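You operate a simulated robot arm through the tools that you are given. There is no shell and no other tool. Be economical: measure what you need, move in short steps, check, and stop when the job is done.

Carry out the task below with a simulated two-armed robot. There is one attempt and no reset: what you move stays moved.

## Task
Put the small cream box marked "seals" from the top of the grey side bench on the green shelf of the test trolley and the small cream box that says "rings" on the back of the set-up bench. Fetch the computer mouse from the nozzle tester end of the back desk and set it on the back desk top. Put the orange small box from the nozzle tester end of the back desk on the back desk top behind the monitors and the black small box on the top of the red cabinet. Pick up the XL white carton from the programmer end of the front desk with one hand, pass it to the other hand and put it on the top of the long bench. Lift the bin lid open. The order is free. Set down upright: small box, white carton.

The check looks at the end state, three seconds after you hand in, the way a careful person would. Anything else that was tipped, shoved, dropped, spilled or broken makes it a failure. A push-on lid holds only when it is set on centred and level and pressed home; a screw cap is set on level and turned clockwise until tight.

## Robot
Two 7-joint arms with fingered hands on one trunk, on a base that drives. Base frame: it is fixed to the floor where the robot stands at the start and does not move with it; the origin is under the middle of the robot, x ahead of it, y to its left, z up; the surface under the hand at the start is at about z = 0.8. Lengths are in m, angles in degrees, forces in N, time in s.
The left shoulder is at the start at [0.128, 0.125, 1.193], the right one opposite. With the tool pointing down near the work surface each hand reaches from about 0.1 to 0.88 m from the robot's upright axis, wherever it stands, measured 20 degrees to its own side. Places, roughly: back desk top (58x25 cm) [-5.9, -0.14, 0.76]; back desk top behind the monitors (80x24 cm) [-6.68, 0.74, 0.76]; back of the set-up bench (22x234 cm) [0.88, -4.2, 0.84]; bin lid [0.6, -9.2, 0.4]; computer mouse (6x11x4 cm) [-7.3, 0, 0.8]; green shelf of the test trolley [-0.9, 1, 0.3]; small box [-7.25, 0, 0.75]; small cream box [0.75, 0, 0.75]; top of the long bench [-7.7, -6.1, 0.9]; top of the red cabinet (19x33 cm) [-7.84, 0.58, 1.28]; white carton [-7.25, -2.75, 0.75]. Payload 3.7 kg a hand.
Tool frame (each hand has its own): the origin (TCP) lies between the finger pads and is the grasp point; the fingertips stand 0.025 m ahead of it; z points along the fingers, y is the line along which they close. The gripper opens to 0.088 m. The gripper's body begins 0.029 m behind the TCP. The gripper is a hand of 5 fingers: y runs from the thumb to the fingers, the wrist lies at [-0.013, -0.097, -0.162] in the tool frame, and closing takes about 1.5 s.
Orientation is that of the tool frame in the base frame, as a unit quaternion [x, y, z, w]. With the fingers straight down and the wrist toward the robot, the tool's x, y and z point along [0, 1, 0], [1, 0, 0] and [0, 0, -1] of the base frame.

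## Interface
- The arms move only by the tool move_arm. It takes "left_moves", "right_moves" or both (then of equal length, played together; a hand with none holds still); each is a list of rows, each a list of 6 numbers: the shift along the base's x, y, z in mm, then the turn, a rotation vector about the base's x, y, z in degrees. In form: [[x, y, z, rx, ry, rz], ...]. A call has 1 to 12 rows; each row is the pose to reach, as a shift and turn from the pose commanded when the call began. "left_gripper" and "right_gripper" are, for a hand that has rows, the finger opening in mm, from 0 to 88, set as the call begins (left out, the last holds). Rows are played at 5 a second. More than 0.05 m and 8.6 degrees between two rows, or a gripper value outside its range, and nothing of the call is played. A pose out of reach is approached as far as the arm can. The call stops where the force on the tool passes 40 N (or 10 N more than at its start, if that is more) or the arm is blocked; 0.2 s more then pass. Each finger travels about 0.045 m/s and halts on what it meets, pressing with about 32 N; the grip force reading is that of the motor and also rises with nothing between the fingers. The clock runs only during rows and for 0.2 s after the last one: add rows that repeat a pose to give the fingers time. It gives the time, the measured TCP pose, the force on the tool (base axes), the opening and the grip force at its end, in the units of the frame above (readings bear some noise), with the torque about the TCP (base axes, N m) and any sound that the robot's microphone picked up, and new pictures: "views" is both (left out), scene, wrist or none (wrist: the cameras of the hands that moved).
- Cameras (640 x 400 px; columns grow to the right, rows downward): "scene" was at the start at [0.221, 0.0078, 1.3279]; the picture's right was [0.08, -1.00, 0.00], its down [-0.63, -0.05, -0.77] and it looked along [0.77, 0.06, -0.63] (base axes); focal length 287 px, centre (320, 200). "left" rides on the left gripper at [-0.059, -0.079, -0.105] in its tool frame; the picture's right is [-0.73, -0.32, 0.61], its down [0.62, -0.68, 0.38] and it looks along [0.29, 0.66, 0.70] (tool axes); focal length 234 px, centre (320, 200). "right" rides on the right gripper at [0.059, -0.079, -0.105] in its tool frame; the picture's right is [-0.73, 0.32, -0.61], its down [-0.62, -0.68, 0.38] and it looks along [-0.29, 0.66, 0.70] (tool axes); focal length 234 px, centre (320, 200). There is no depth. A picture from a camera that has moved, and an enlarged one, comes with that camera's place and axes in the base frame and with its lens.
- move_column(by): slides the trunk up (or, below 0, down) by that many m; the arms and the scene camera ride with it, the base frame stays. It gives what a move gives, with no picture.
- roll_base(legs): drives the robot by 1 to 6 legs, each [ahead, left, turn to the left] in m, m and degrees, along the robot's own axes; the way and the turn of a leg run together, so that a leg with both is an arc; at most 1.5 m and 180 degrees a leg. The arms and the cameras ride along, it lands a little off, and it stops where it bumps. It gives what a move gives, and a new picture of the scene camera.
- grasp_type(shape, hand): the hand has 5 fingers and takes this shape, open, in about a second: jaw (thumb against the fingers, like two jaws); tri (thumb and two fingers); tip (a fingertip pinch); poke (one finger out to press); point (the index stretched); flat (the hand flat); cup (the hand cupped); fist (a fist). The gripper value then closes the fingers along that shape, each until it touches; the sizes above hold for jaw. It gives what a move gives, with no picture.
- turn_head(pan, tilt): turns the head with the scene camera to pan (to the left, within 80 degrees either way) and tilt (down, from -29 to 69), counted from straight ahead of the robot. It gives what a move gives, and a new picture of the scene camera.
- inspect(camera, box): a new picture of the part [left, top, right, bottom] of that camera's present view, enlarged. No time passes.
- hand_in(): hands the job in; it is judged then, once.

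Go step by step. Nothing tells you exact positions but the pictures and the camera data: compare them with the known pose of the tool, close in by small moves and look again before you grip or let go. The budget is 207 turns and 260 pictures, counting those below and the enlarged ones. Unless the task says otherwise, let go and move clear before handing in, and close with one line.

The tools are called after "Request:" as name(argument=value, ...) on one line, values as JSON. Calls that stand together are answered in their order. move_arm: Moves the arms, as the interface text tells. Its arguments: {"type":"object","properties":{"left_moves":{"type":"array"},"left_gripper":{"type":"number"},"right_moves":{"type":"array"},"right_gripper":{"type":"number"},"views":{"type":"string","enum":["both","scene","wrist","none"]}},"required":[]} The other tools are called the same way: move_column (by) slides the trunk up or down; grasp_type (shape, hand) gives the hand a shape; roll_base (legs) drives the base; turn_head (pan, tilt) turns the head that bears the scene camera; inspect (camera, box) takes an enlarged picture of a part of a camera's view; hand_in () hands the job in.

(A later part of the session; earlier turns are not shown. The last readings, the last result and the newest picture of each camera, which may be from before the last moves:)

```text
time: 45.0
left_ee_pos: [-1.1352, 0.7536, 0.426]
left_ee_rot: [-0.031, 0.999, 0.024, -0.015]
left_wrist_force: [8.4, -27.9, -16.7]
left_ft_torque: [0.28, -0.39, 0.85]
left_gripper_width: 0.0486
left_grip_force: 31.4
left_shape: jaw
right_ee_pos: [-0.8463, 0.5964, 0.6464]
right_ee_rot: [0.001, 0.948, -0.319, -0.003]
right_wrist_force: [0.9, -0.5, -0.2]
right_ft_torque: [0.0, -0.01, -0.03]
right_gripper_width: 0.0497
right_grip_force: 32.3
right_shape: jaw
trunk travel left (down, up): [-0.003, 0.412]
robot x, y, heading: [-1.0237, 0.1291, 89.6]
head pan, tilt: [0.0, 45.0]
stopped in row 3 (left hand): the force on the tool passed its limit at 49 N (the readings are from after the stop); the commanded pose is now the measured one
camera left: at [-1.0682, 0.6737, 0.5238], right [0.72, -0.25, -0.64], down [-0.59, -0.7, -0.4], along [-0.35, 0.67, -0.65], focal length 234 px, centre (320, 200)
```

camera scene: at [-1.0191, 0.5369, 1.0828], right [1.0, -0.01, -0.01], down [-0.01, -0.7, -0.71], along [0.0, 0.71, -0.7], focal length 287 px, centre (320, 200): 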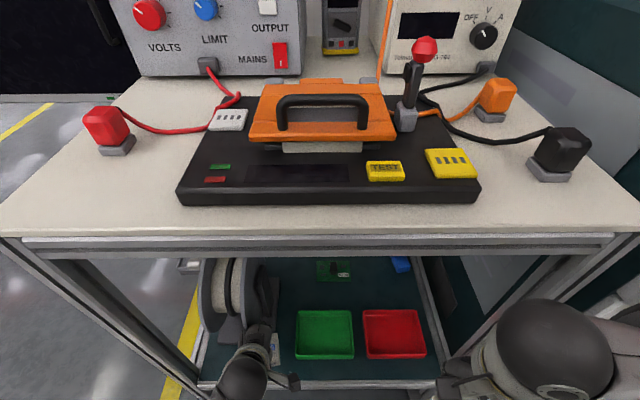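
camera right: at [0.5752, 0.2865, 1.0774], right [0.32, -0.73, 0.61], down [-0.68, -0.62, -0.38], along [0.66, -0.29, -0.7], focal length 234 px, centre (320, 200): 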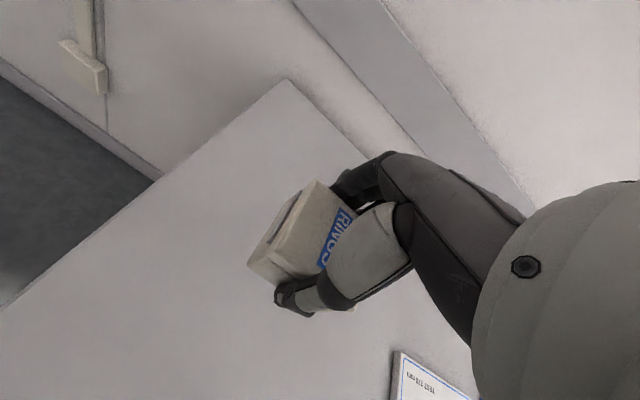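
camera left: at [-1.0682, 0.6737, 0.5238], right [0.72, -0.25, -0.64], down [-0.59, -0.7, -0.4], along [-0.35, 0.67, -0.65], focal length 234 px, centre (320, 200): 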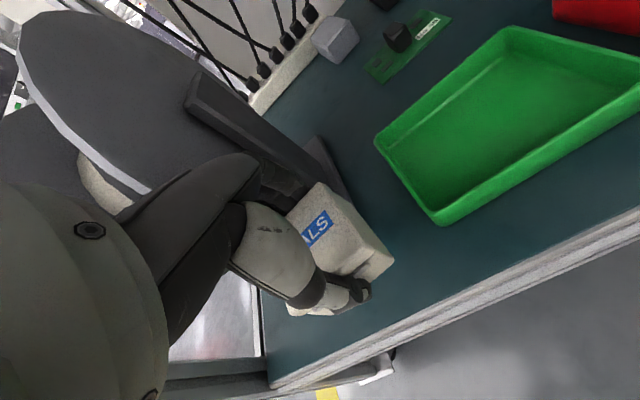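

The readings fit the arm's proximal part being blocked while the hand is pressed into the reel. Driving the whole robot back should unload it.

Request:
roll_base(legs=[[-0.12, 0, 0]])

```text
time: 46.2
left_ee_pos: [-1.1389, 0.6328, 0.4242]
left_ee_rot: [-0.032, 0.999, 0.028, -0.015]
left_wrist_force: [0.6, -0.2, -1.6]
left_ft_torque: [0.02, 0.03, 0.02]
left_gripper_width: 0.0486
left_grip_force: 32.0
left_shape: jaw
right_ee_pos: [-0.8502, 0.4764, 0.6456]
right_ee_rot: [0.001, 0.948, -0.319, -0.002]
right_wrist_force: [0.2, 0.6, -0.1]
right_ft_torque: [0.0, 0.0, -0.02]
right_gripper_width: 0.0496
right_grip_force: 31.7
right_shape: jaw
trunk travel left (down, up): [-0.003, 0.412]
robot x, y, heading: [-1.0258, 0.0084, 89.7]
head pan, tilt: [0.0, 45.0]
camera scene: at [-1.0218, 0.4169, 1.0823], right [1.0, 0.0, 0.0], down [-0.01, -0.7, -0.71], along [0.0, 0.71, -0.7], focal length 287 px, centre (320, 200)
```

scene: 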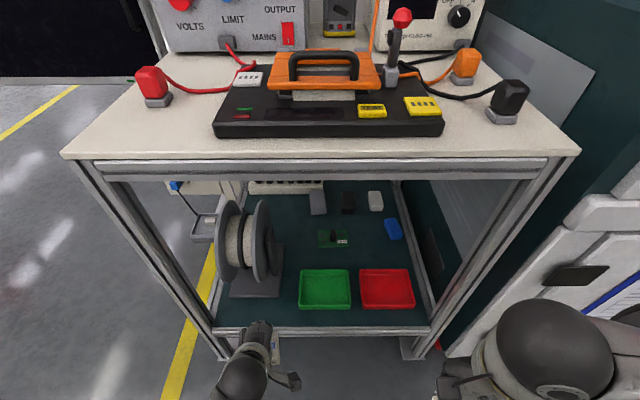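

Free now. I'll check the reel for displacement.

Request:
inspect(camera="scene", box=[180, 180, 440, 340])

```text
2.46 times, centred on (310, 260) of scene
camera zoom: at [-1.0218, 0.4169, 1.0823], right [1.0, 0.0, 0.0], down [-0.01, -0.7, -0.71], along [0.0, 0.71, -0.7], focal length 706 px, centre (345, 52)
```

zoom: 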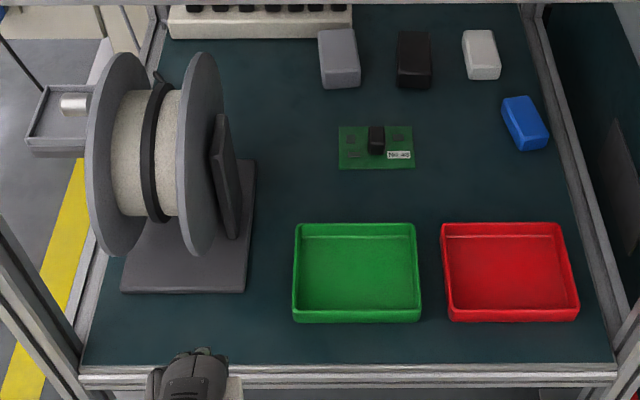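

The reel hasn't moved. I'll look at the left elbow to understand the blockage.

Request:
turn_head(pan=60, tilt=60)

```text
time: 47.5
left_ee_pos: [-1.1385, 0.6358, 0.4274]
left_ee_rot: [-0.032, 0.999, 0.029, -0.015]
left_wrist_force: [0.0, -0.1, -0.5]
left_ft_torque: [-0.02, 0.03, 0.01]
left_gripper_width: 0.0487
left_grip_force: 32.2
left_shape: jaw
right_ee_pos: [-0.8495, 0.4772, 0.6455]
right_ee_rot: [0.001, 0.948, -0.32, -0.003]
right_wrist_force: [-0.2, 0.6, -0.3]
right_ft_torque: [0.03, -0.02, 0.0]
right_gripper_width: 0.0493
right_grip_force: 32.3
right_shape: jaw
trunk travel left (down, up): [-0.003, 0.412]
robot x, y, heading: [-1.0247, 0.0119, 89.6]
head pan, tilt: [60.0, 60.0]
camera scene: at [-1.0414, 0.4135, 1.0787], right [0.97, 0.24, 0.0], down [0.17, -0.71, -0.68], along [-0.17, 0.66, -0.73], focal length 287 px, centre (320, 200)
```

scene: 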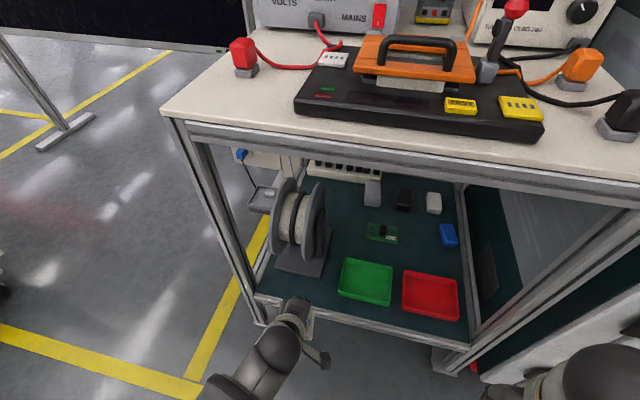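

I'll raise the trunk part way to give the elbow room, then re-level the hand.

Request:
move_column(by=0.1)

Request:
turn_head(pan=10, tilt=60)

```text
time: 48.8
left_ee_pos: [-1.1408, 0.6364, 0.5186]
left_ee_rot: [-0.032, 0.999, 0.022, -0.014]
left_wrist_force: [0.1, -0.2, -0.9]
left_ft_torque: [0.0, -0.01, -0.02]
left_gripper_width: 0.0487
left_grip_force: 32.0
left_shape: jaw
right_ee_pos: [-0.8522, 0.4798, 0.7423]
right_ee_rot: [0.002, 0.946, -0.325, -0.001]
right_wrist_force: [-0.9, -0.1, -0.3]
right_ft_torque: [0.02, -0.01, 0.03]
right_gripper_width: 0.0494
right_grip_force: 32.1
right_shape: jaw
trunk travel left (down, up): [-0.103, 0.312]
robot x, y, heading: [-1.0208, 0.0072, 89.8]
head pan, tilt: [60.0, 60.0]
```

```text
time: 50.0
left_ee_pos: [-1.1388, 0.6358, 0.5204]
left_ee_rot: [-0.032, 0.999, 0.023, -0.013]
left_wrist_force: [0.2, -0.1, -0.8]
left_ft_torque: [0.0, 0.01, -0.03]
left_gripper_width: 0.0489
left_grip_force: 32.5
left_shape: jaw
right_ee_pos: [-0.8514, 0.4802, 0.7425]
right_ee_rot: [0.001, 0.946, -0.323, 0.0]
right_wrist_force: [-0.8, -0.3, -1.7]
right_ft_torque: [0.03, 0.0, 0.02]
right_gripper_width: 0.0494
right_grip_force: 32.1
right_shape: jaw
trunk travel left (down, up): [-0.103, 0.312]
robot x, y, heading: [-1.0245, 0.0085, 89.6]
head pan, tilt: [10.0, 60.0]
camera scene: at [-1.0384, 0.337, 1.1807], right [0.99, 0.16, 0.0], down [0.13, -0.81, -0.57], along [-0.09, 0.57, -0.82], focal length 287 px, centre (320, 200)
```

scene: 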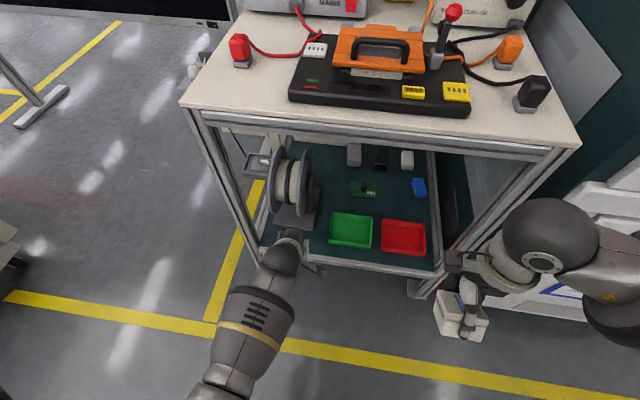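

The trunk now slides straight. I'll advance a little and place farther right, at x ≈ -1.108, y ≈ 0.737, clear of both the flange and the tray.

Request:
roll_base(legs=[[0.07, 0, 0]])

Request:
move_arm(left_moves=[[15, 10, 0, -1.3, -0.8, 0], [31, 20, 0, -2.6, -1.5, 0], [31, 28, -30, -2.6, -1.5, 0], [31, 28, -60, -2.6, -1.5, 0], [31, 28, -90, -2.6, -1.5, 0], [31, 28, -100, -2.6, -1.5, 0]])

```text
time: 51.0
left_ee_pos: [-1.1401, 0.7072, 0.5207]
left_ee_rot: [-0.032, 0.999, 0.023, -0.013]
left_wrist_force: [0.2, 1.0, -0.2]
left_ft_torque: [0.02, 0.02, -0.02]
left_gripper_width: 0.0488
left_grip_force: 31.9
left_shape: jaw
right_ee_pos: [-0.8516, 0.5491, 0.7427]
right_ee_rot: [0.002, 0.946, -0.323, -0.001]
right_wrist_force: [0.3, 0.5, 0.4]
right_ft_torque: [0.02, 0.04, -0.04]
right_gripper_width: 0.0492
right_grip_force: 31.7
right_shape: jaw
trunk travel left (down, up): [-0.103, 0.312]
robot x, y, heading: [-1.0262, 0.0829, 89.8]
head pan, tilt: [10.0, 60.0]
camera scene: at [-1.0377, 0.4072, 1.1801], right [0.99, 0.15, 0.0], down [0.13, -0.81, -0.57], along [-0.09, 0.56, -0.82], focal length 287 px, centre (320, 200)
```

scene: 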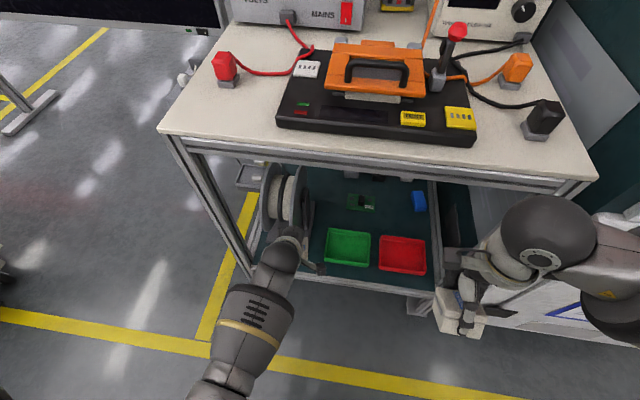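

```text
time: 52.4
left_ee_pos: [-1.1085, 0.7349, 0.4197]
left_ee_rot: [-0.033, 0.999, 0.0, -0.001]
left_wrist_force: [-0.2, -0.5, -0.8]
left_ft_torque: [0.02, 0.02, 0.0]
left_gripper_width: 0.0489
left_grip_force: 32.5
left_shape: jaw
right_ee_pos: [-0.8519, 0.5508, 0.7431]
right_ee_rot: [0.001, 0.947, -0.322, 0.0]
right_wrist_force: [0.8, -0.4, -0.9]
right_ft_torque: [0.02, 0.04, 0.0]
right_gripper_width: 0.0491
right_grip_force: 31.9
right_shape: jaw
trunk travel left (down, up): [-0.103, 0.312]
robot x, y, heading: [-1.0269, 0.0774, 89.8]
head pan, tilt: [10.0, 60.0]
camera scene: at [-1.0523, 0.4119, 1.1926], right [0.95, 0.32, 0.0], down [0.23, -0.68, -0.69], along [-0.22, 0.66, -0.72], focal length 287 px, centre (320, 200)
camera left: at [-1.0437, 0.6601, 0.5243], right [0.74, -0.28, -0.61], down [-0.58, -0.72, -0.38], along [-0.33, 0.64, -0.69], focal length 234 px, centre (320, 200)
```

scene: 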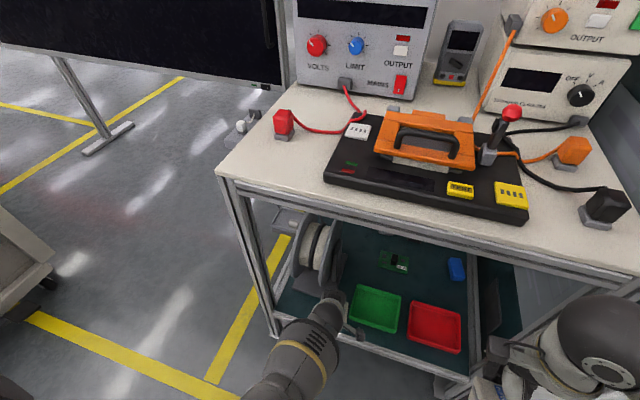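
left: 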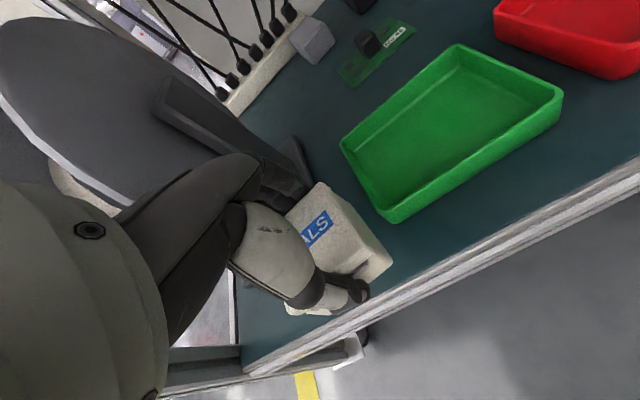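

No contact this time. I'll lower slowly until the box touches down.

Request:
move_arm(left_moves=[[0, 0, -15, 0, 0, 0], [0, 0, -30, 0, 0, 0], [0, 0, -40, 0, 0, 0], [0, 0, -46, 0, 0, 0], [0, 0, -51, 0, 0, 0], [0, 0, -55, 0, 0, 0]], views="wrist")

```text
time: 53.8
left_ee_pos: [-1.1092, 0.7291, 0.3729]
left_ee_rot: [-0.031, 1.0, 0.001, -0.002]
left_wrist_force: [0.0, 0.0, -1.0]
left_ft_torque: [-0.03, -0.02, 0.02]
left_gripper_width: 0.0485
left_grip_force: 32.0
left_shape: jaw
left hand out of reach, approached as far as the arm can: row 3, 4, 5, 6
right_ee_pos: [-0.8509, 0.5504, 0.7427]
right_ee_rot: [0.002, 0.947, -0.321, -0.001]
right_wrist_force: [-0.4, 0.3, 0.4]
right_ft_torque: [0.01, 0.01, -0.02]
right_gripper_width: 0.0496
right_grip_force: 32.3
right_shape: jaw
trunk travel left (down, up): [-0.103, 0.312]
robot x, y, heading: [-1.0256, 0.0804, 90.0]
head pan, tilt: [10.0, 60.0]
camera left: at [-1.0454, 0.6547, 0.4772], right [0.74, -0.28, -0.61], down [-0.58, -0.72, -0.38], along [-0.33, 0.64, -0.69], focal length 234 px, centre (320, 200)
```

left: 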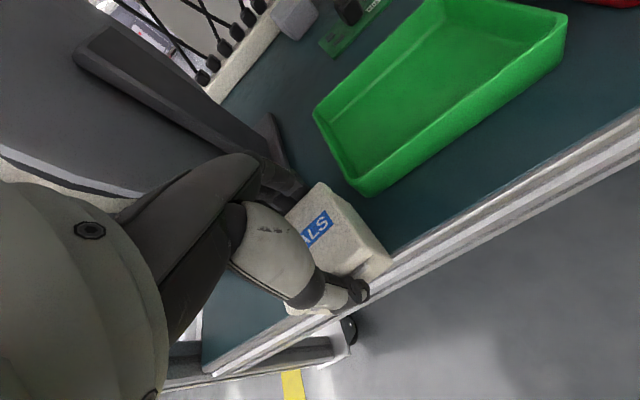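

The arm is at its reach limit, so I'll use the base and trunk for the last centimetre.

Request:
roll_base(legs=[[0.008, 0, 0]])

Request:
move_column(by=-0.012)

Request:
inspect(camera="left", box=[200, 100, 460, 380])

```text
time: 54.6
left_ee_pos: [-1.1102, 0.7378, 0.3722]
left_ee_rot: [-0.031, 1.0, 0.001, -0.001]
left_wrist_force: [0.4, 0.8, -0.7]
left_ft_torque: [0.02, -0.02, -0.01]
left_gripper_width: 0.0486
left_grip_force: 31.8
left_shape: jaw
right_ee_pos: [-0.8506, 0.5583, 0.7423]
right_ee_rot: [0.002, 0.946, -0.323, -0.001]
right_wrist_force: [0.0, -0.4, -0.6]
right_ft_torque: [0.03, 0.0, 0.04]
right_gripper_width: 0.0496
right_grip_force: 32.0
right_shape: jaw
trunk travel left (down, up): [-0.103, 0.312]
robot x, y, heading: [-1.0255, 0.089, 89.8]
head pan, tilt: [10.0, 60.0]
camera scene: at [-1.0639, 0.4183, 1.1971], right [0.89, 0.45, 0.0], down [0.3, -0.61, -0.73], along [-0.33, 0.66, -0.68], focal length 287 px, centre (320, 200)
```

scene: 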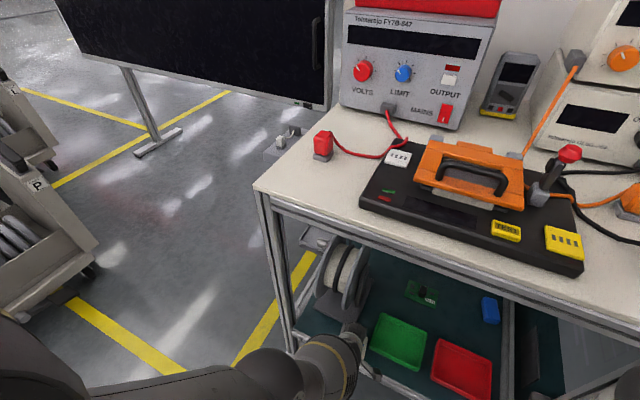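

```text
time: 55.2
left_ee_pos: [-1.112, 0.7368, 0.3616]
left_ee_rot: [-0.031, 1.0, 0.001, -0.001]
left_wrist_force: [-0.7, -6.3, 16.1]
left_ft_torque: [-0.27, -0.05, -0.03]
left_gripper_width: 0.0482
left_grip_force: 32.0
left_shape: jaw
right_ee_pos: [-0.8518, 0.5572, 0.7324]
right_ee_rot: [0.001, 0.947, -0.322, 0.0]
right_wrist_force: [0.4, -0.6, -1.2]
right_ft_torque: [0.02, 0.03, 0.02]
right_gripper_width: 0.0497
right_grip_force: 32.0
right_shape: jaw
trunk travel left (down, up): [-0.091, 0.324]
robot x, y, heading: [-1.0239, 0.0861, 89.8]
head pan, tilt: [10.0, 60.0]
```

```text
1.43 times, centred on (330, 240) of left
camera zoom: at [-1.0455, 0.6614, 0.4656], right [0.74, -0.27, -0.61], down [-0.58, -0.72, -0.38], along [-0.33, 0.64, -0.69], focal length 334 px, centre (306, 143)
```

zoom: 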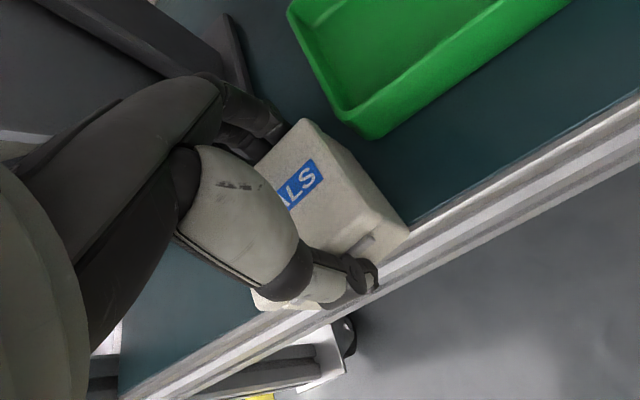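

The box has touched down at 16 N. I'll open slightly and lift the hand straight up.

Request:
move_arm(left_moves=[[0, 0, 0, 0, 0, 0], [0, 0, 0, 0, 0, 0], [0, 0, 0, 0, 0, 0], [0, 0, 0, 0, 0, 0]], left_gripper=64, views="wrist")

```text
time: 56.2
left_ee_pos: [-1.1112, 0.7356, 0.3599]
left_ee_rot: [-0.032, 0.999, 0.001, -0.001]
left_wrist_force: [0.1, -0.7, 0.5]
left_ft_torque: [0.02, 0.01, -0.02]
left_gripper_width: 0.0637
left_grip_force: 0.1
left_shape: jaw
right_ee_pos: [-0.8504, 0.5575, 0.7314]
right_ee_rot: [0.002, 0.946, -0.323, -0.001]
right_wrist_force: [0.8, -0.8, -0.5]
right_ft_torque: [0.01, 0.01, 0.0]
right_gripper_width: 0.0493
right_grip_force: 31.9
right_shape: jaw
trunk travel left (down, up): [-0.091, 0.324]
robot x, y, heading: [-1.027, 0.0859, 89.6]
head pan, tilt: [10.0, 60.0]
camera left: at [-1.0459, 0.6622, 0.4646], right [0.74, -0.28, -0.61], down [-0.58, -0.72, -0.38], along [-0.33, 0.64, -0.69], focal length 234 px, centre (320, 200)
```

left: 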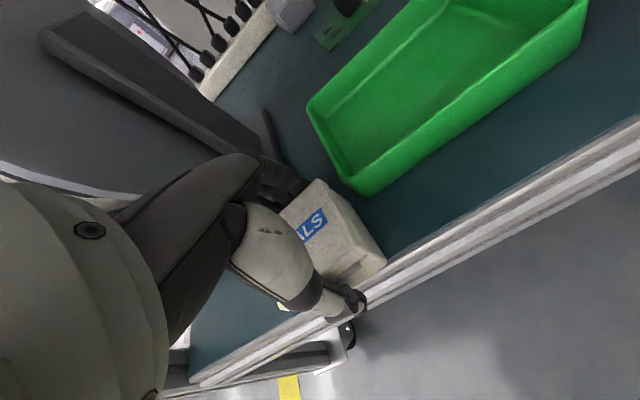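

Released. Now straight up and back.

Request:
move_arm(left_moves=[[0, 0, 25, 0, 0, 0], [0, 0, 60, 0, 0, 0], [0, 0, 100, 0, 0, 0], [0, -30, 130, 0, 0, 0], [0, -70, 150, 0, 0, 0], [0, -110, 160, 0, 0, 0], [0, -110, 160, 0, 0, 0]])

```text
time: 57.8
left_ee_pos: [-1.1104, 0.6267, 0.5202]
left_ee_rot: [-0.031, 1.0, 0.001, -0.001]
left_wrist_force: [0.1, 0.3, 0.5]
left_ft_torque: [0.0, 0.0, 0.02]
left_gripper_width: 0.0637
left_grip_force: 0.0
left_shape: jaw
right_ee_pos: [-0.8518, 0.5577, 0.7305]
right_ee_rot: [0.002, 0.946, -0.323, -0.001]
right_wrist_force: [-0.3, -0.5, -0.6]
right_ft_torque: [0.03, 0.01, 0.0]
right_gripper_width: 0.0494
right_grip_force: 31.7
right_shape: jaw
trunk travel left (down, up): [-0.091, 0.324]
robot x, y, heading: [-1.0259, 0.0872, 89.9]
head pan, tilt: [10.0, 60.0]
camera scene: at [-1.0376, 0.4265, 1.1659], right [0.99, 0.15, 0.0], down [0.13, -0.81, -0.57], along [-0.09, 0.56, -0.82], focal length 287 px, centre (320, 200)
camera left: at [-1.045, 0.551, 0.6246], right [0.74, -0.28, -0.61], down [-0.58, -0.72, -0.38], along [-0.33, 0.64, -0.69], focal length 234 px, centre (320, 200)
```

scene: 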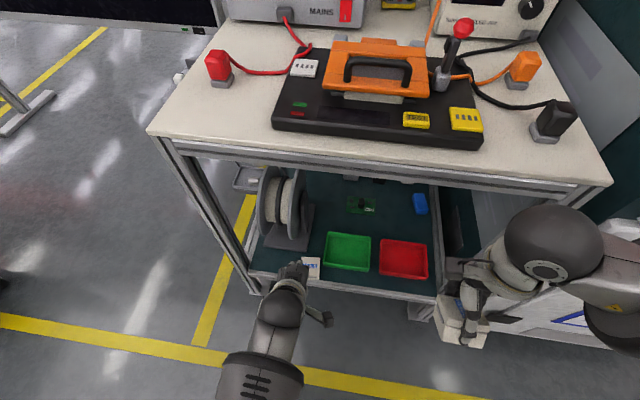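
left: 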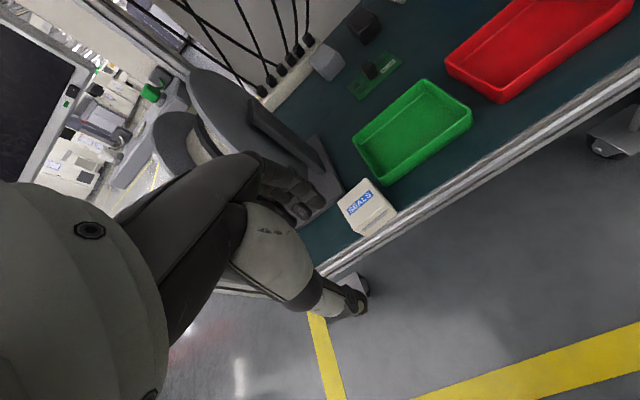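

SEALS is standing upright on the green shelf. Next is RINGS to the set-up bench; I'll back off and raise the trunk first.

Request:
roll_base(legs=[[-0.3, 0, 0]])

Request:
move_column(by=0.12)

Request:
turn_head(pan=0, tilt=30)

```text
time: 59.8
left_ee_pos: [-1.112, 0.3265, 0.5198]
left_ee_rot: [-0.03, 1.0, 0.001, -0.002]
left_wrist_force: [-0.3, 0.0, 0.1]
left_ft_torque: [-0.01, -0.01, -0.04]
left_gripper_width: 0.0636
left_grip_force: 0.1
left_shape: jaw
right_ee_pos: [-0.8523, 0.2576, 0.7317]
right_ee_rot: [0.002, 0.946, -0.323, -0.001]
right_wrist_force: [0.0, 0.3, -0.8]
right_ft_torque: [0.05, -0.02, -0.06]
right_gripper_width: 0.0494
right_grip_force: 32.0
right_shape: jaw
trunk travel left (down, up): [-0.091, 0.324]
robot x, y, heading: [-1.0295, -0.2122, 89.9]
head pan, tilt: [10.0, 60.0]
camera scene: at [-1.0387, 0.1259, 1.166], right [0.99, 0.15, 0.0], down [0.12, -0.81, -0.57], along [-0.09, 0.56, -0.82], focal length 287 px, centre (320, 200)
```

scene: 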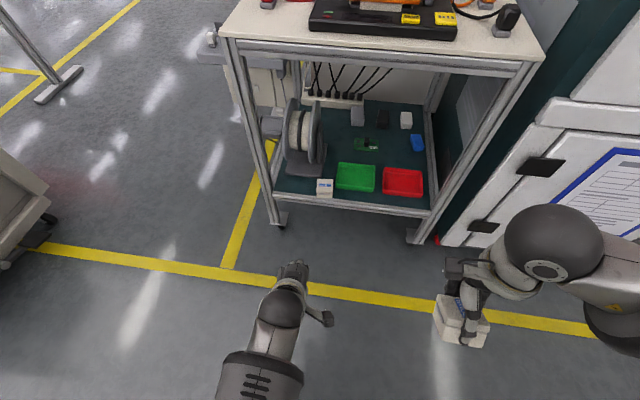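

```text
time: 61.3
left_ee_pos: [-1.1109, 0.3258, 0.6381]
left_ee_rot: [-0.031, 1.0, -0.001, -0.002]
left_wrist_force: [0.2, 0.1, 0.1]
left_ft_torque: [-0.02, 0.0, -0.02]
left_gripper_width: 0.0638
left_grip_force: 0.1
left_shape: jaw
right_ee_pos: [-0.8531, 0.2585, 0.8502]
right_ee_rot: [0.002, 0.946, -0.324, 0.0]
right_wrist_force: [-0.3, -1.1, -1.5]
right_ft_torque: [0.03, -0.01, 0.01]
right_gripper_width: 0.0494
right_grip_force: 31.8
right_shape: jaw
trunk travel left (down, up): [-0.211, 0.204]
robot x, y, heading: [-1.029, -0.2083, 89.7]
head pan, tilt: [10.0, 60.0]
```

```text
time: 62.3
left_ee_pos: [-1.1103, 0.3258, 0.6408]
left_ee_rot: [-0.032, 1.0, 0.0, -0.002]
left_wrist_force: [0.5, -0.1, -0.3]
left_ft_torque: [0.0, -0.01, 0.0]
left_gripper_width: 0.0634
left_grip_force: 0.1
left_shape: jaw
right_ee_pos: [-0.8524, 0.2586, 0.8499]
right_ee_rot: [0.001, 0.947, -0.322, -0.001]
right_wrist_force: [1.1, -0.8, -0.8]
right_ft_torque: [0.0, -0.02, -0.02]
right_gripper_width: 0.0497
right_grip_force: 32.2
right_shape: jaw
trunk travel left (down, up): [-0.211, 0.204]
robot x, y, heading: [-1.0293, -0.2117, 89.7]
head pan, tilt: [0.0, 30.0]
camera scene: at [-1.0279, 0.0172, 1.3401], right [1.0, 0.0, 0.0], down [0.0, -0.5, -0.87], along [0.0, 0.87, -0.5], focal length 287 px, centre (320, 200)
```

scene: 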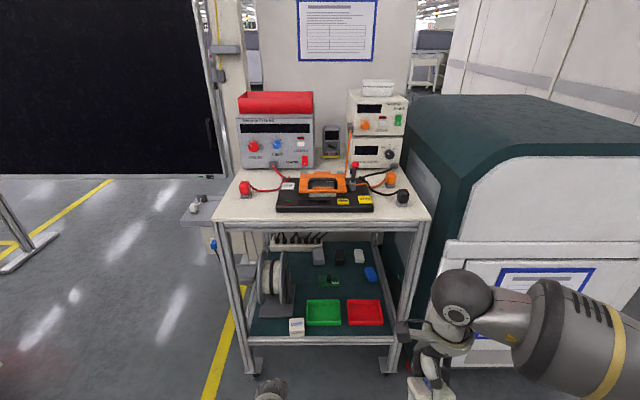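

The trunk is back at its start height. I'll level the right hand, raise both hands for travel and turn toward the corridor.

Request:
move_arm(right_moves=[[0, 0, 25, 8, 0, 0], [0, 0, 50, 16, 0, 0], [0, 0, 75, 24, 0, 0], [0, 0, 100, 32, 0, 0], [0, 0, 120, 37.5, 0, 0], [0, 0, 140, 37.5, 0, 0], [0, 0, 160, 37.5, 0, 0], [0, 0, 180, 37.5, 0, 0]], left_moves=[[0, 10, 45, 0, 0, 0], [0, 20, 90, 0, 0, 0], [0, 30, 135, 0, 0, 0], [0, 40, 180, 0, 0, 0], [0, 40, 230, 0, 0, 0], [0, 40, 280, 0, 0, 0], [0, 40, 330, 0, 0, 0], [0, 40, 380, 0, 0, 0]], views="none")

Request:
roll_base(legs=[[0, 0, -180]])

```text
time: 64.1
left_ee_pos: [-1.112, 0.3648, 1.0192]
left_ee_rot: [-0.031, 1.0, 0.001, -0.002]
left_wrist_force: [-0.1, 0.1, 0.2]
left_ft_torque: [0.05, 0.01, 0.01]
left_gripper_width: 0.0638
left_grip_force: 0.1
left_shape: jaw
right_ee_pos: [-0.8527, 0.2686, 1.0306]
right_ee_rot: [0.002, 1.0, -0.002, -0.001]
right_wrist_force: [-0.4, -0.5, -0.1]
right_ft_torque: [0.01, 0.03, 0.01]
right_gripper_width: 0.0494
right_grip_force: 31.8
right_shape: jaw
right hand out of reach, approached as far as the arm can: row 5, 6, 7, 8
trunk travel left (down, up): [-0.211, 0.204]
robot x, y, heading: [-1.0276, -0.2123, 89.7]
head pan, tilt: [0.0, 30.0]
```

```text
time: 71.9
left_ee_pos: [-0.9541, -0.7925, 1.0184]
left_ee_rot: [1.0, 0.022, 0.0, 0.001]
left_wrist_force: [-0.3, -0.6, 0.2]
left_ft_torque: [0.01, 0.01, 0.01]
left_gripper_width: 0.0636
left_grip_force: 0.0
left_shape: jaw
right_ee_pos: [-1.2111, -0.6923, 1.0302]
right_ee_rot: [1.0, -0.011, 0.001, -0.002]
right_wrist_force: [-0.5, 0.1, -0.9]
right_ft_torque: [-0.02, -0.01, 0.01]
right_gripper_width: 0.0489
right_grip_force: 31.6
right_shape: jaw
trunk travel left (down, up): [-0.211, 0.204]
robot x, y, heading: [-1.0285, -0.2113, -91.4]
head pan, tilt: [0.0, 30.0]
camera scene: at [-1.0343, -0.442, 1.3401], right [-1.0, 0.02, 0.0], down [0.01, 0.5, -0.87], along [-0.02, -0.87, -0.5], focal length 287 px, centre (320, 200)
```

scene: 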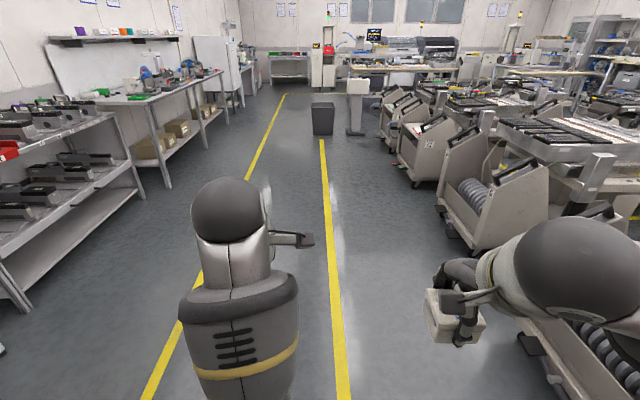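

I have the full corridor view: the set-up bench is on the left beyond the rack, and a grey bin is near (-1.1, -4.8). I'll drive down the corridor and face the set-up bench.

Request:
roll_base(legs=[[1.3, 0.35, 1.4], [1.3, 0.35, 0], [1.1, 0, 0], [0, 0, 90]])

```text
time: 93.8
left_ee_pos: [0.1318, -3.851, 1.0184]
left_ee_rot: [0.706, 0.708, 0.0, 0.0]
left_wrist_force: [-0.9, 0.8, 0.5]
left_ft_torque: [0.01, 0.0, 0.01]
left_gripper_width: 0.0635
left_grip_force: 0.0
left_shape: jaw
right_ee_pos: [0.0207, -4.104, 1.0308]
right_ee_rot: [0.729, 0.684, -0.001, -0.001]
right_wrist_force: [0.3, 0.2, -0.7]
right_ft_torque: [0.01, 0.02, 0.03]
right_gripper_width: 0.0484
right_grip_force: 32.3
right_shape: jaw
trunk travel left (down, up): [-0.211, 0.204]
robot x, y, heading: [-0.4491, -3.9001, -3.9]
head pan, tilt: [0.0, 30.0]
camera scene: at [-0.2222, -3.9151, 1.3401], right [-0.06, -1.0, 0.0], down [-0.5, 0.03, -0.87], along [0.86, -0.06, -0.5], focal length 287 px, centre (320, 200)
```

scene: 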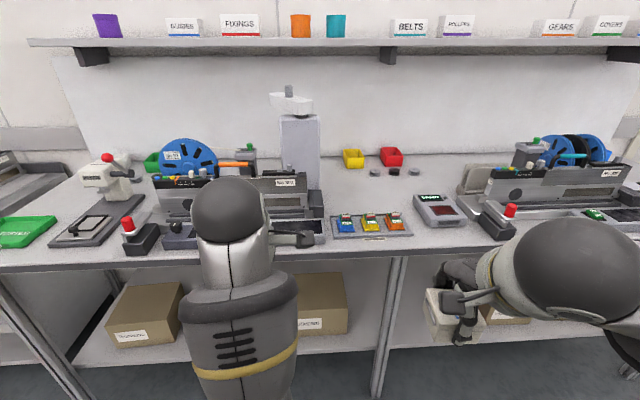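

I see the set-up bench with devices. The strip at the back right of the red bin looks free, so I'll zoom there.

Request:
inspect(camera="scene", box=[320, 120, 520, 240])

```text
3.20 times, centred on (420, 180) of scene
camera zoom: at [-0.2222, -3.9151, 1.3401], right [-0.06, -1.0, 0.0], down [-0.5, 0.03, -0.87], along [0.86, -0.06, -0.5], focal length 918 px, centre (0, 264)
```

zoom: 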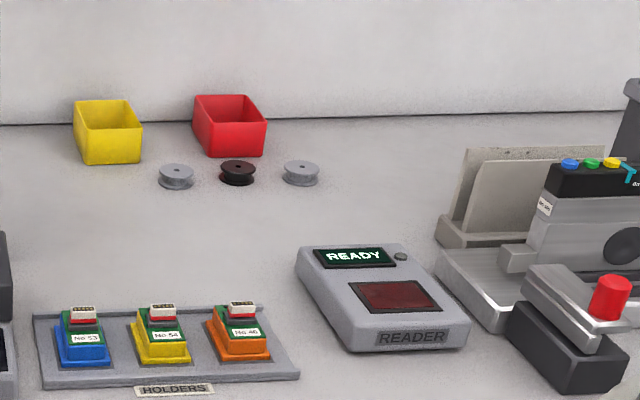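

A free spot at about (0.86, -4.49) lies between the spool and the rack. I'll drive up to it.

Request:
roll_base(legs=[[0, 0, 3.9], [0, -0.4, 0], [0.46, 0, 0]])

```text
time: 100.8
left_ee_pos: [0.5987, -4.2231, 1.0188]
left_ee_rot: [0.686, 0.728, 0.001, 0.0]
left_wrist_force: [0.2, 0.5, -0.1]
left_ft_torque: [-0.01, 0.0, -0.01]
left_gripper_width: 0.0637
left_grip_force: 0.0
left_shape: jaw
right_ee_pos: [0.5007, -4.4804, 1.03]
right_ee_rot: [0.71, 0.705, 0.0, -0.002]
right_wrist_force: [-1.0, 0.0, -0.9]
right_ft_torque: [0.01, 0.04, 0.01]
right_gripper_width: 0.0485
right_grip_force: 32.0
right_shape: jaw
trunk travel left (down, up): [-0.211, 0.204]
robot x, y, heading: [0.0156, -4.3049, -0.4]
head pan, tilt: [0.0, 30.0]
camera scene: at [0.248, -4.3051, 1.3401], right [-0.01, -1.0, 0.0], down [-0.5, 0.0, -0.87], along [0.87, -0.01, -0.5], focal length 287 px, centre (320, 200)
```

scene: 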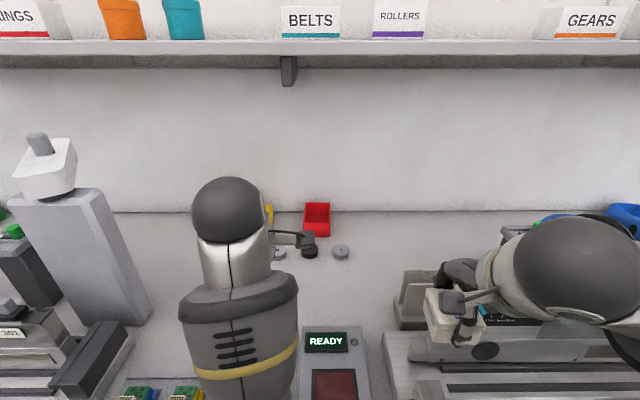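

The target is about (0.865, -4.455). I'll move the right hand forward at height, then lower part way.

Request:
move_arm(right_moves=[[45, 5, 0, 0, 0, 0], [90, 10, 0, 0, 0, 0], [135, 15, 0, 0, 0, 0], [180, 20, 0, 0, 0, 0], [225, 25, 0, 0, 0, 0], [270, 25, 0, 0, 0, 0], [315, 25, 0, 0, 0, 0], [362, 25, 0, 0, 0, 0], [362, 25, -40, 0, 0, 0], [362, 25, -80, 0, 0, 0], [362, 25, -100, 0, 0, 0]])

```text
time: 101.2
left_ee_pos: [0.5945, -4.221, 1.0222]
left_ee_rot: [0.685, 0.728, 0.003, 0.001]
left_wrist_force: [-0.6, -0.9, 0.4]
left_ft_torque: [-0.02, 0.0, -0.02]
left_gripper_width: 0.0636
left_grip_force: 0.1
left_shape: jaw
right_ee_pos: [0.5336, -4.4686, 1.033]
right_ee_rot: [0.702, 0.713, 0.003, -0.006]
right_wrist_force: [-27.1, 10.9, 17.8]
right_ft_torque: [-0.11, 0.97, -0.47]
right_gripper_width: 0.0449
right_grip_force: 32.3
right_shape: jaw
trunk travel left (down, up): [-0.211, 0.204]
robot x, y, heading: [0.0183, -4.305, -0.3]
head pan, tilt: [0.0, 30.0]
heard: click
stopped in row 2 (right hand): the force on the tool passed its limit at 44 N (the readings are from after the stop); the commanded pose is now the measured one
camera scene: at [0.2426, -4.3031, 1.3413], right [-0.01, -1.0, 0.0], down [-0.5, 0.0, -0.87], along [0.87, -0.01, -0.5], focal length 287 px, centre (320, 200)
camera right: at [0.4532, -4.4121, 1.139], right [0.34, -0.73, 0.6], down [-0.68, -0.63, -0.39], along [0.66, -0.27, -0.7], focal length 234 px, centre (320, 200)
```

scene: 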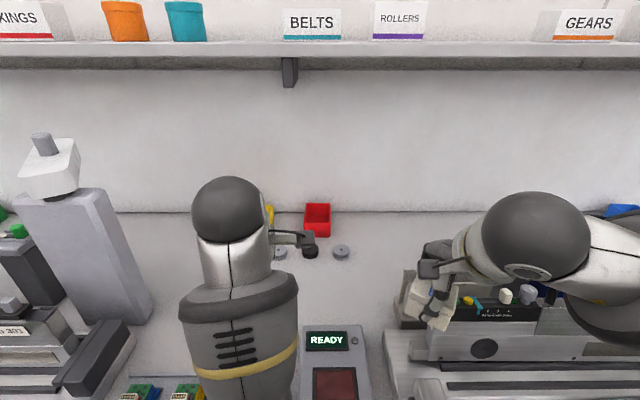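
right: 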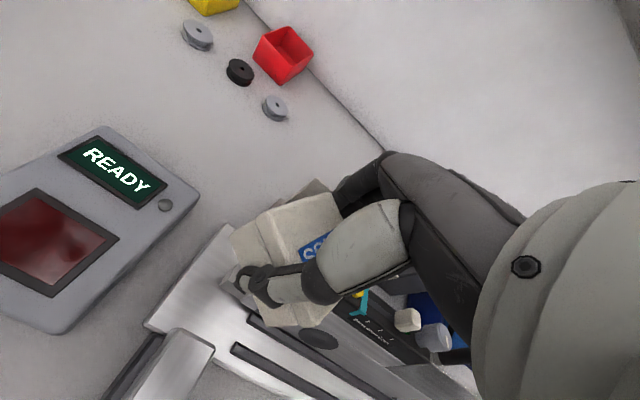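

The hand bumped the rack's raised panel, which is taller than I judged. I'll back off and raise.

Request:
move_arm(right_moves=[[-15, 0, 0, 0, 0, 0], [-30, 0, 10, 0, 0, 0], [-40, 0, 45, 0, 0, 0], [-40, 0, 90, 0, 0, 0], [-40, 0, 120, 0, 0, 0]])

Request:
inspect(camera="scene", box=[360, 180, 560, 340])

```text
time: 102.4
left_ee_pos: [0.5978, -4.2218, 1.0196]
left_ee_rot: [0.686, 0.727, 0.001, 0.0]
left_wrist_force: [-0.5, -0.3, -0.7]
left_ft_torque: [0.01, -0.02, -0.01]
left_gripper_width: 0.0638
left_grip_force: 0.0
left_shape: jaw
right_ee_pos: [0.496, -4.4727, 1.1505]
right_ee_rot: [0.706, 0.708, 0.0, -0.006]
right_wrist_force: [0.4, -0.7, -0.4]
right_ft_torque: [-0.04, -0.01, -0.03]
right_gripper_width: 0.0484
right_grip_force: 32.0
right_shape: jaw
trunk travel left (down, up): [-0.211, 0.204]
robot x, y, heading: [0.02, -4.308, -0.6]
head pan, tilt: [0.0, 30.0]
camera scene: at [0.2469, -4.305, 1.3402], right [-0.01, -1.0, 0.0], down [-0.5, 0.0, -0.87], along [0.87, -0.01, -0.5], focal length 287 px, centre (320, 200)
camera right: at [0.4174, -4.4158, 1.2562], right [0.33, -0.73, 0.6], down [-0.68, -0.62, -0.38], along [0.65, -0.28, -0.7], focal length 234 px, centre (320, 200)
```

scene: 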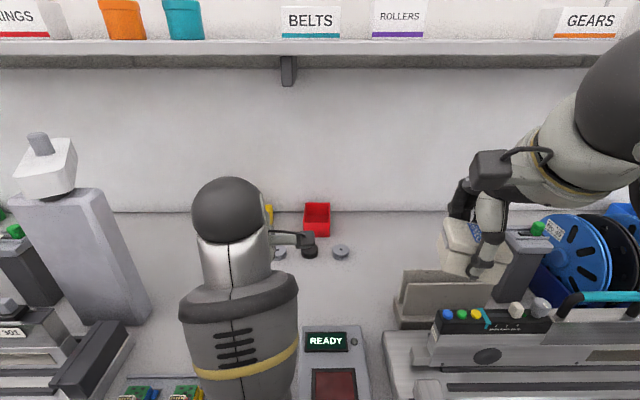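
right: 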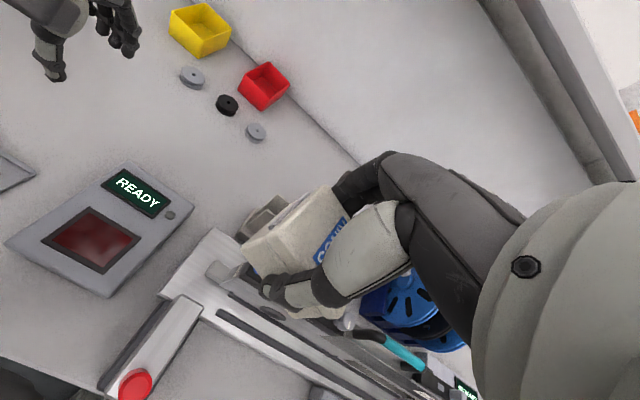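

```text
2.50 times, centred on (460, 260) of scene
camera zoom: at [0.2469, -4.305, 1.3402], right [-0.01, -1.0, 0.0], down [-0.5, 0.0, -0.87], along [0.87, -0.01, -0.5], focal length 717 px, centre (-30, 50)
```

zoom: 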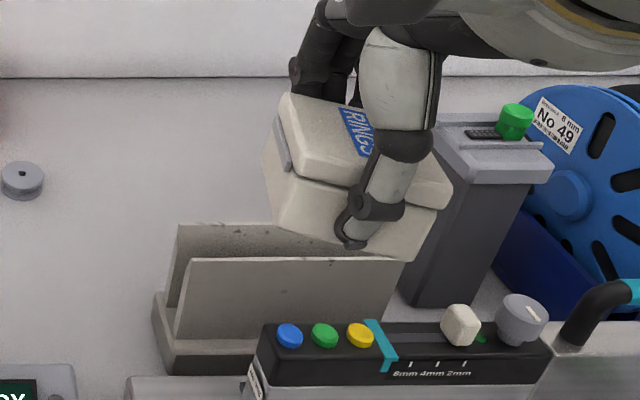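

RINGS slipped about 18° in the grip but is held. I'll move the left hand aside and bring the right hand over at y≈-4.38, away from the panel, while righting the box.

Request:
move_arm(left_moves=[[-20, 15, 10, 0, 0, 0], [-40, 30, 20, 0, 0, 0], [-60, 45, 30, 0, 0, 0], [-80, 60, 40, 0, 0, 0], [-100, 80, 50, 0, 0, 0], [-100, 100, 50, 0, 0, 0], [-100, 100, 50, 0, 0, 0], [-100, 100, 50, 0, 0, 0], [-100, 100, 50, 0, 0, 0], [-100, 100, 50, 0, 0, 0], [-100, 100, 50, 0, 0, 0], [-100, 100, 50, 0, 0, 0]], right_moves=[[0, 0, 0, 0, 0, 0], [0, 30, 0, -3, 0, 0], [0, 60, -10, -6, 0, 0], [0, 90, -30, -9, 0, 0], [30, 95, -50, -12, 0, 0], [70, 95, -70, -15, 0, 0], [115, 95, -80, -18, 0, 0], [160, 95, -80, -18, 0, 0], [205, 95, -80, -18, 0, 0], [250, 95, -80, -18, 0, 0], [295, 85, -80, -18, 0, 0], [340, 70, -80, -18, 0, 0]])

```text
time: 105.0
left_ee_pos: [0.5258, -4.1288, 0.9992]
left_ee_rot: [0.686, 0.728, 0.003, 0.0]
left_wrist_force: [-0.4, 0.5, 0.1]
left_ft_torque: [0.0, 0.0, 0.01]
left_gripper_width: 0.0637
left_grip_force: 0.0
left_shape: jaw
left hand out of reach, approached as far as the arm can: row 2, 3, 4, 5, 6, 7, 8, 9, 10, 11, 12
right_ee_pos: [0.8378, -4.4017, 1.0696]
right_ee_rot: [0.698, 0.7, -0.11, 0.105]
right_wrist_force: [0.4, -0.3, -0.4]
right_ft_torque: [-0.01, -0.02, -0.02]
right_gripper_width: 0.0484
right_grip_force: 32.2
right_shape: jaw
trunk travel left (down, up): [-0.211, 0.204]
robot x, y, heading: [0.0175, -4.3016, -0.4]
head pan, tilt: [0.0, 30.0]
camera scene: at [0.2478, -4.3047, 1.3399], right [-0.01, -1.0, 0.0], down [-0.5, 0.0, -0.87], along [0.87, -0.01, -0.5], focal length 287 px, centre (320, 200)
camera right: at [0.7583, -4.3148, 1.1519], right [0.33, -0.51, 0.79], down [-0.68, -0.71, -0.17], along [0.65, -0.48, -0.58], focal length 234 px, centre (320, 200)
camera left: at [0.4519, -4.1923, 1.1038], right [-0.28, -0.74, -0.61], down [-0.72, 0.58, -0.38], along [0.64, 0.33, -0.69], focal length 234 px, centre (320, 200)
```

scene: 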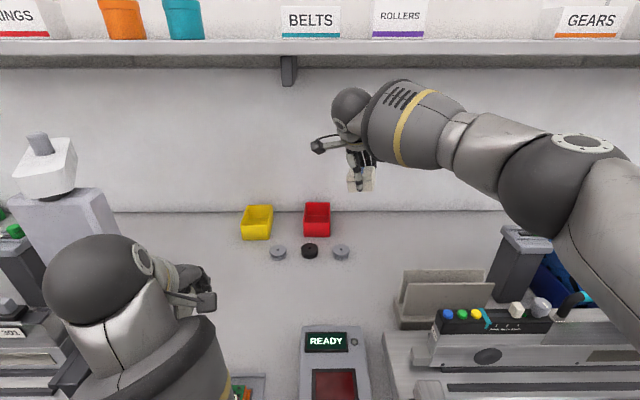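
right: 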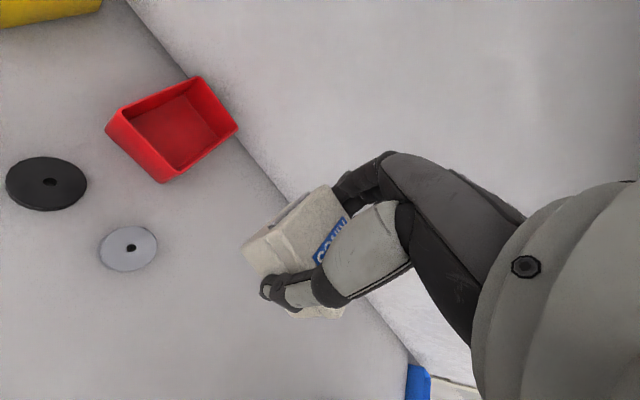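
left: 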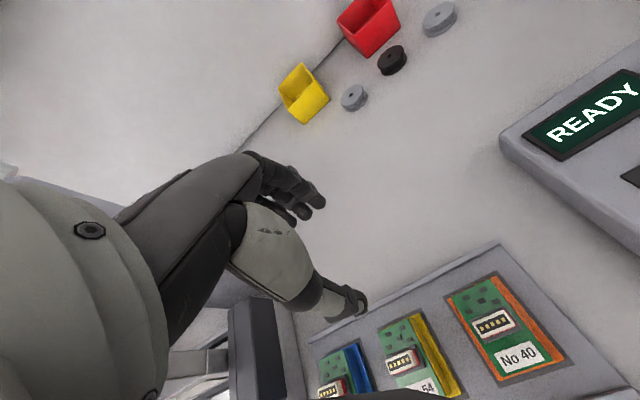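

Clear of everything. I'll check the box's tilt.

Request:
inspect(camera="scene", box=[310, 110, 410, 210])

Request:
inspect(camera="right", box=[220, 160, 380, 330])

```text
4.00 times, centred on (360, 160) of scene
camera zoom: at [0.2478, -4.3047, 1.3399], right [-0.01, -1.0, 0.0], down [-0.5, 0.0, -0.87], along [0.87, -0.01, -0.5], focal length 1147 px, centre (160, 360)
```

zoom: 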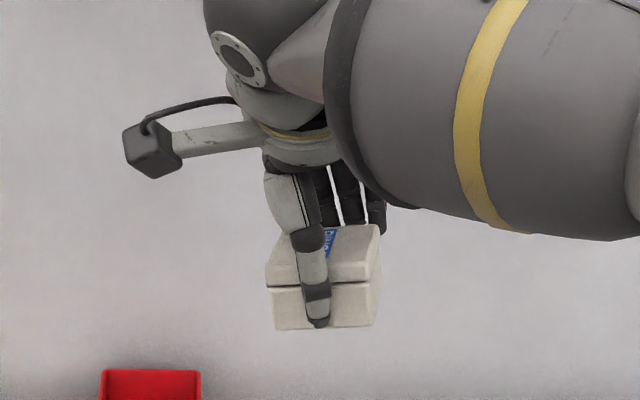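

```text
2.35 times, centred on (300, 245) of right
camera zoom: at [0.7583, -4.3148, 1.1519], right [0.33, -0.51, 0.79], down [-0.68, -0.71, -0.17], along [0.65, -0.48, -0.58], focal length 551 px, centre (367, 94)
```

zoom: 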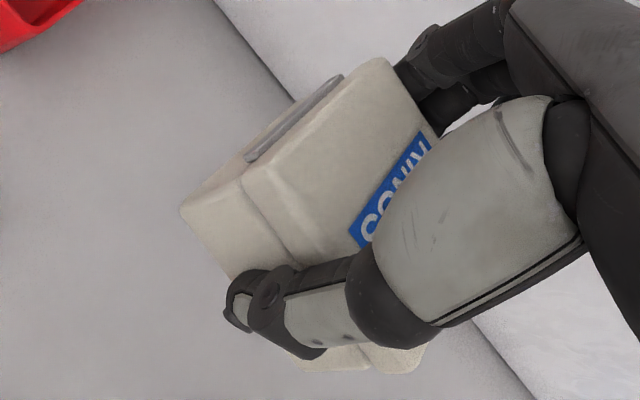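

The box is level again. I'll move over the spot and lower part way.

Request:
move_arm(right_moves=[[12, -25, -20, 0, 0, 0], [25, -52, -40, 0, 0, 0], [25, -52, -80, 0, 0, 0], [25, -52, -120, 0, 0, 0], [25, -52, -160, 0, 0, 0], [25, -52, -160, 0, 0, 0]])

Request:
inspect(camera="scene", box=[320, 190, 440, 290])

```text
time: 106.4
left_ee_pos: [0.5261, -4.1295, 1.001]
left_ee_rot: [0.685, 0.728, 0.003, -0.001]
left_wrist_force: [-0.9, -0.1, -0.2]
left_ft_torque: [-0.02, 0.0, 0.02]
left_gripper_width: 0.0637
left_grip_force: 0.1
left_shape: jaw
right_ee_pos: [0.8616, -4.4519, 0.9082]
right_ee_rot: [0.697, 0.7, -0.111, 0.104]
right_wrist_force: [-0.2, 0.0, -0.9]
right_ft_torque: [0.0, 0.02, -0.01]
right_gripper_width: 0.0482
right_grip_force: 32.2
right_shape: jaw
trunk travel left (down, up): [-0.211, 0.204]
robot x, y, heading: [0.0182, -4.3019, -0.4]
head pan, tilt: [0.0, 30.0]
camera scene: at [0.2466, -4.3055, 1.3403], right [-0.01, -1.0, 0.0], down [-0.5, 0.0, -0.87], along [0.87, -0.01, -0.5], focal length 287 px, centre (320, 200)
camera right: at [0.7829, -4.3649, 0.9908], right [0.33, -0.51, 0.79], down [-0.68, -0.71, -0.17], along [0.65, -0.48, -0.58], focal length 234 px, centre (320, 200)
```

scene: 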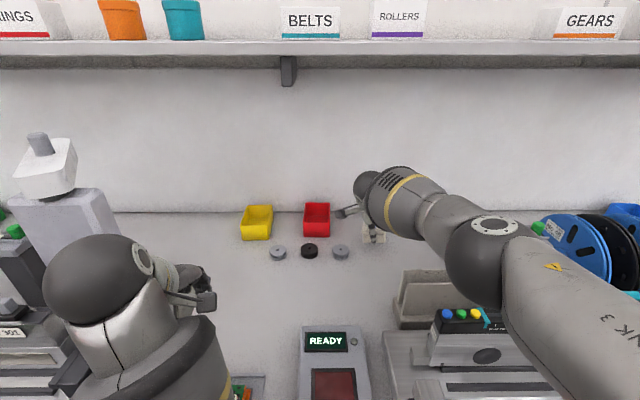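
right: 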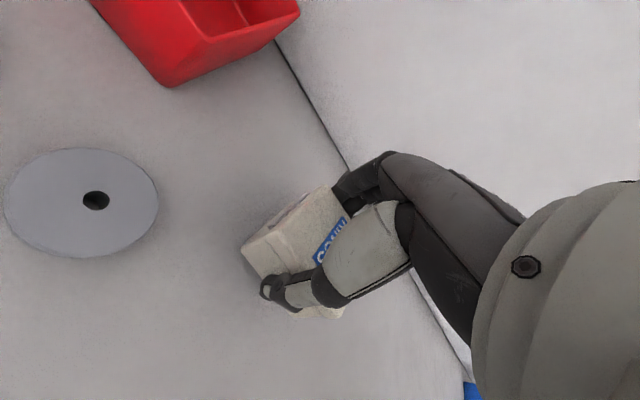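

```text
4.00 times, centred on (380, 240) of scene
camera zoom: at [0.2466, -4.3055, 1.3403], right [-0.01, -1.0, 0.0], down [-0.5, 0.0, -0.87], along [0.87, -0.01, -0.5], focal length 1147 px, centre (80, 40)
```

zoom: 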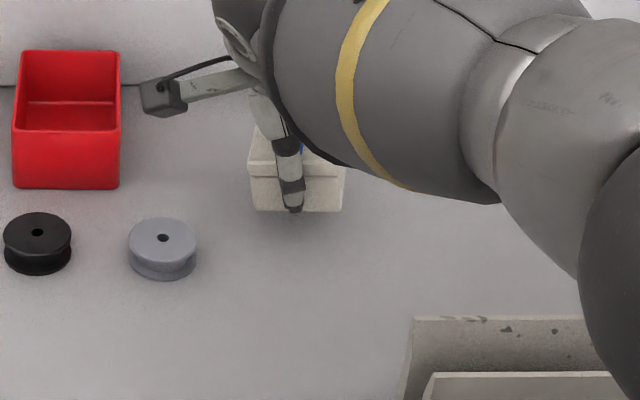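

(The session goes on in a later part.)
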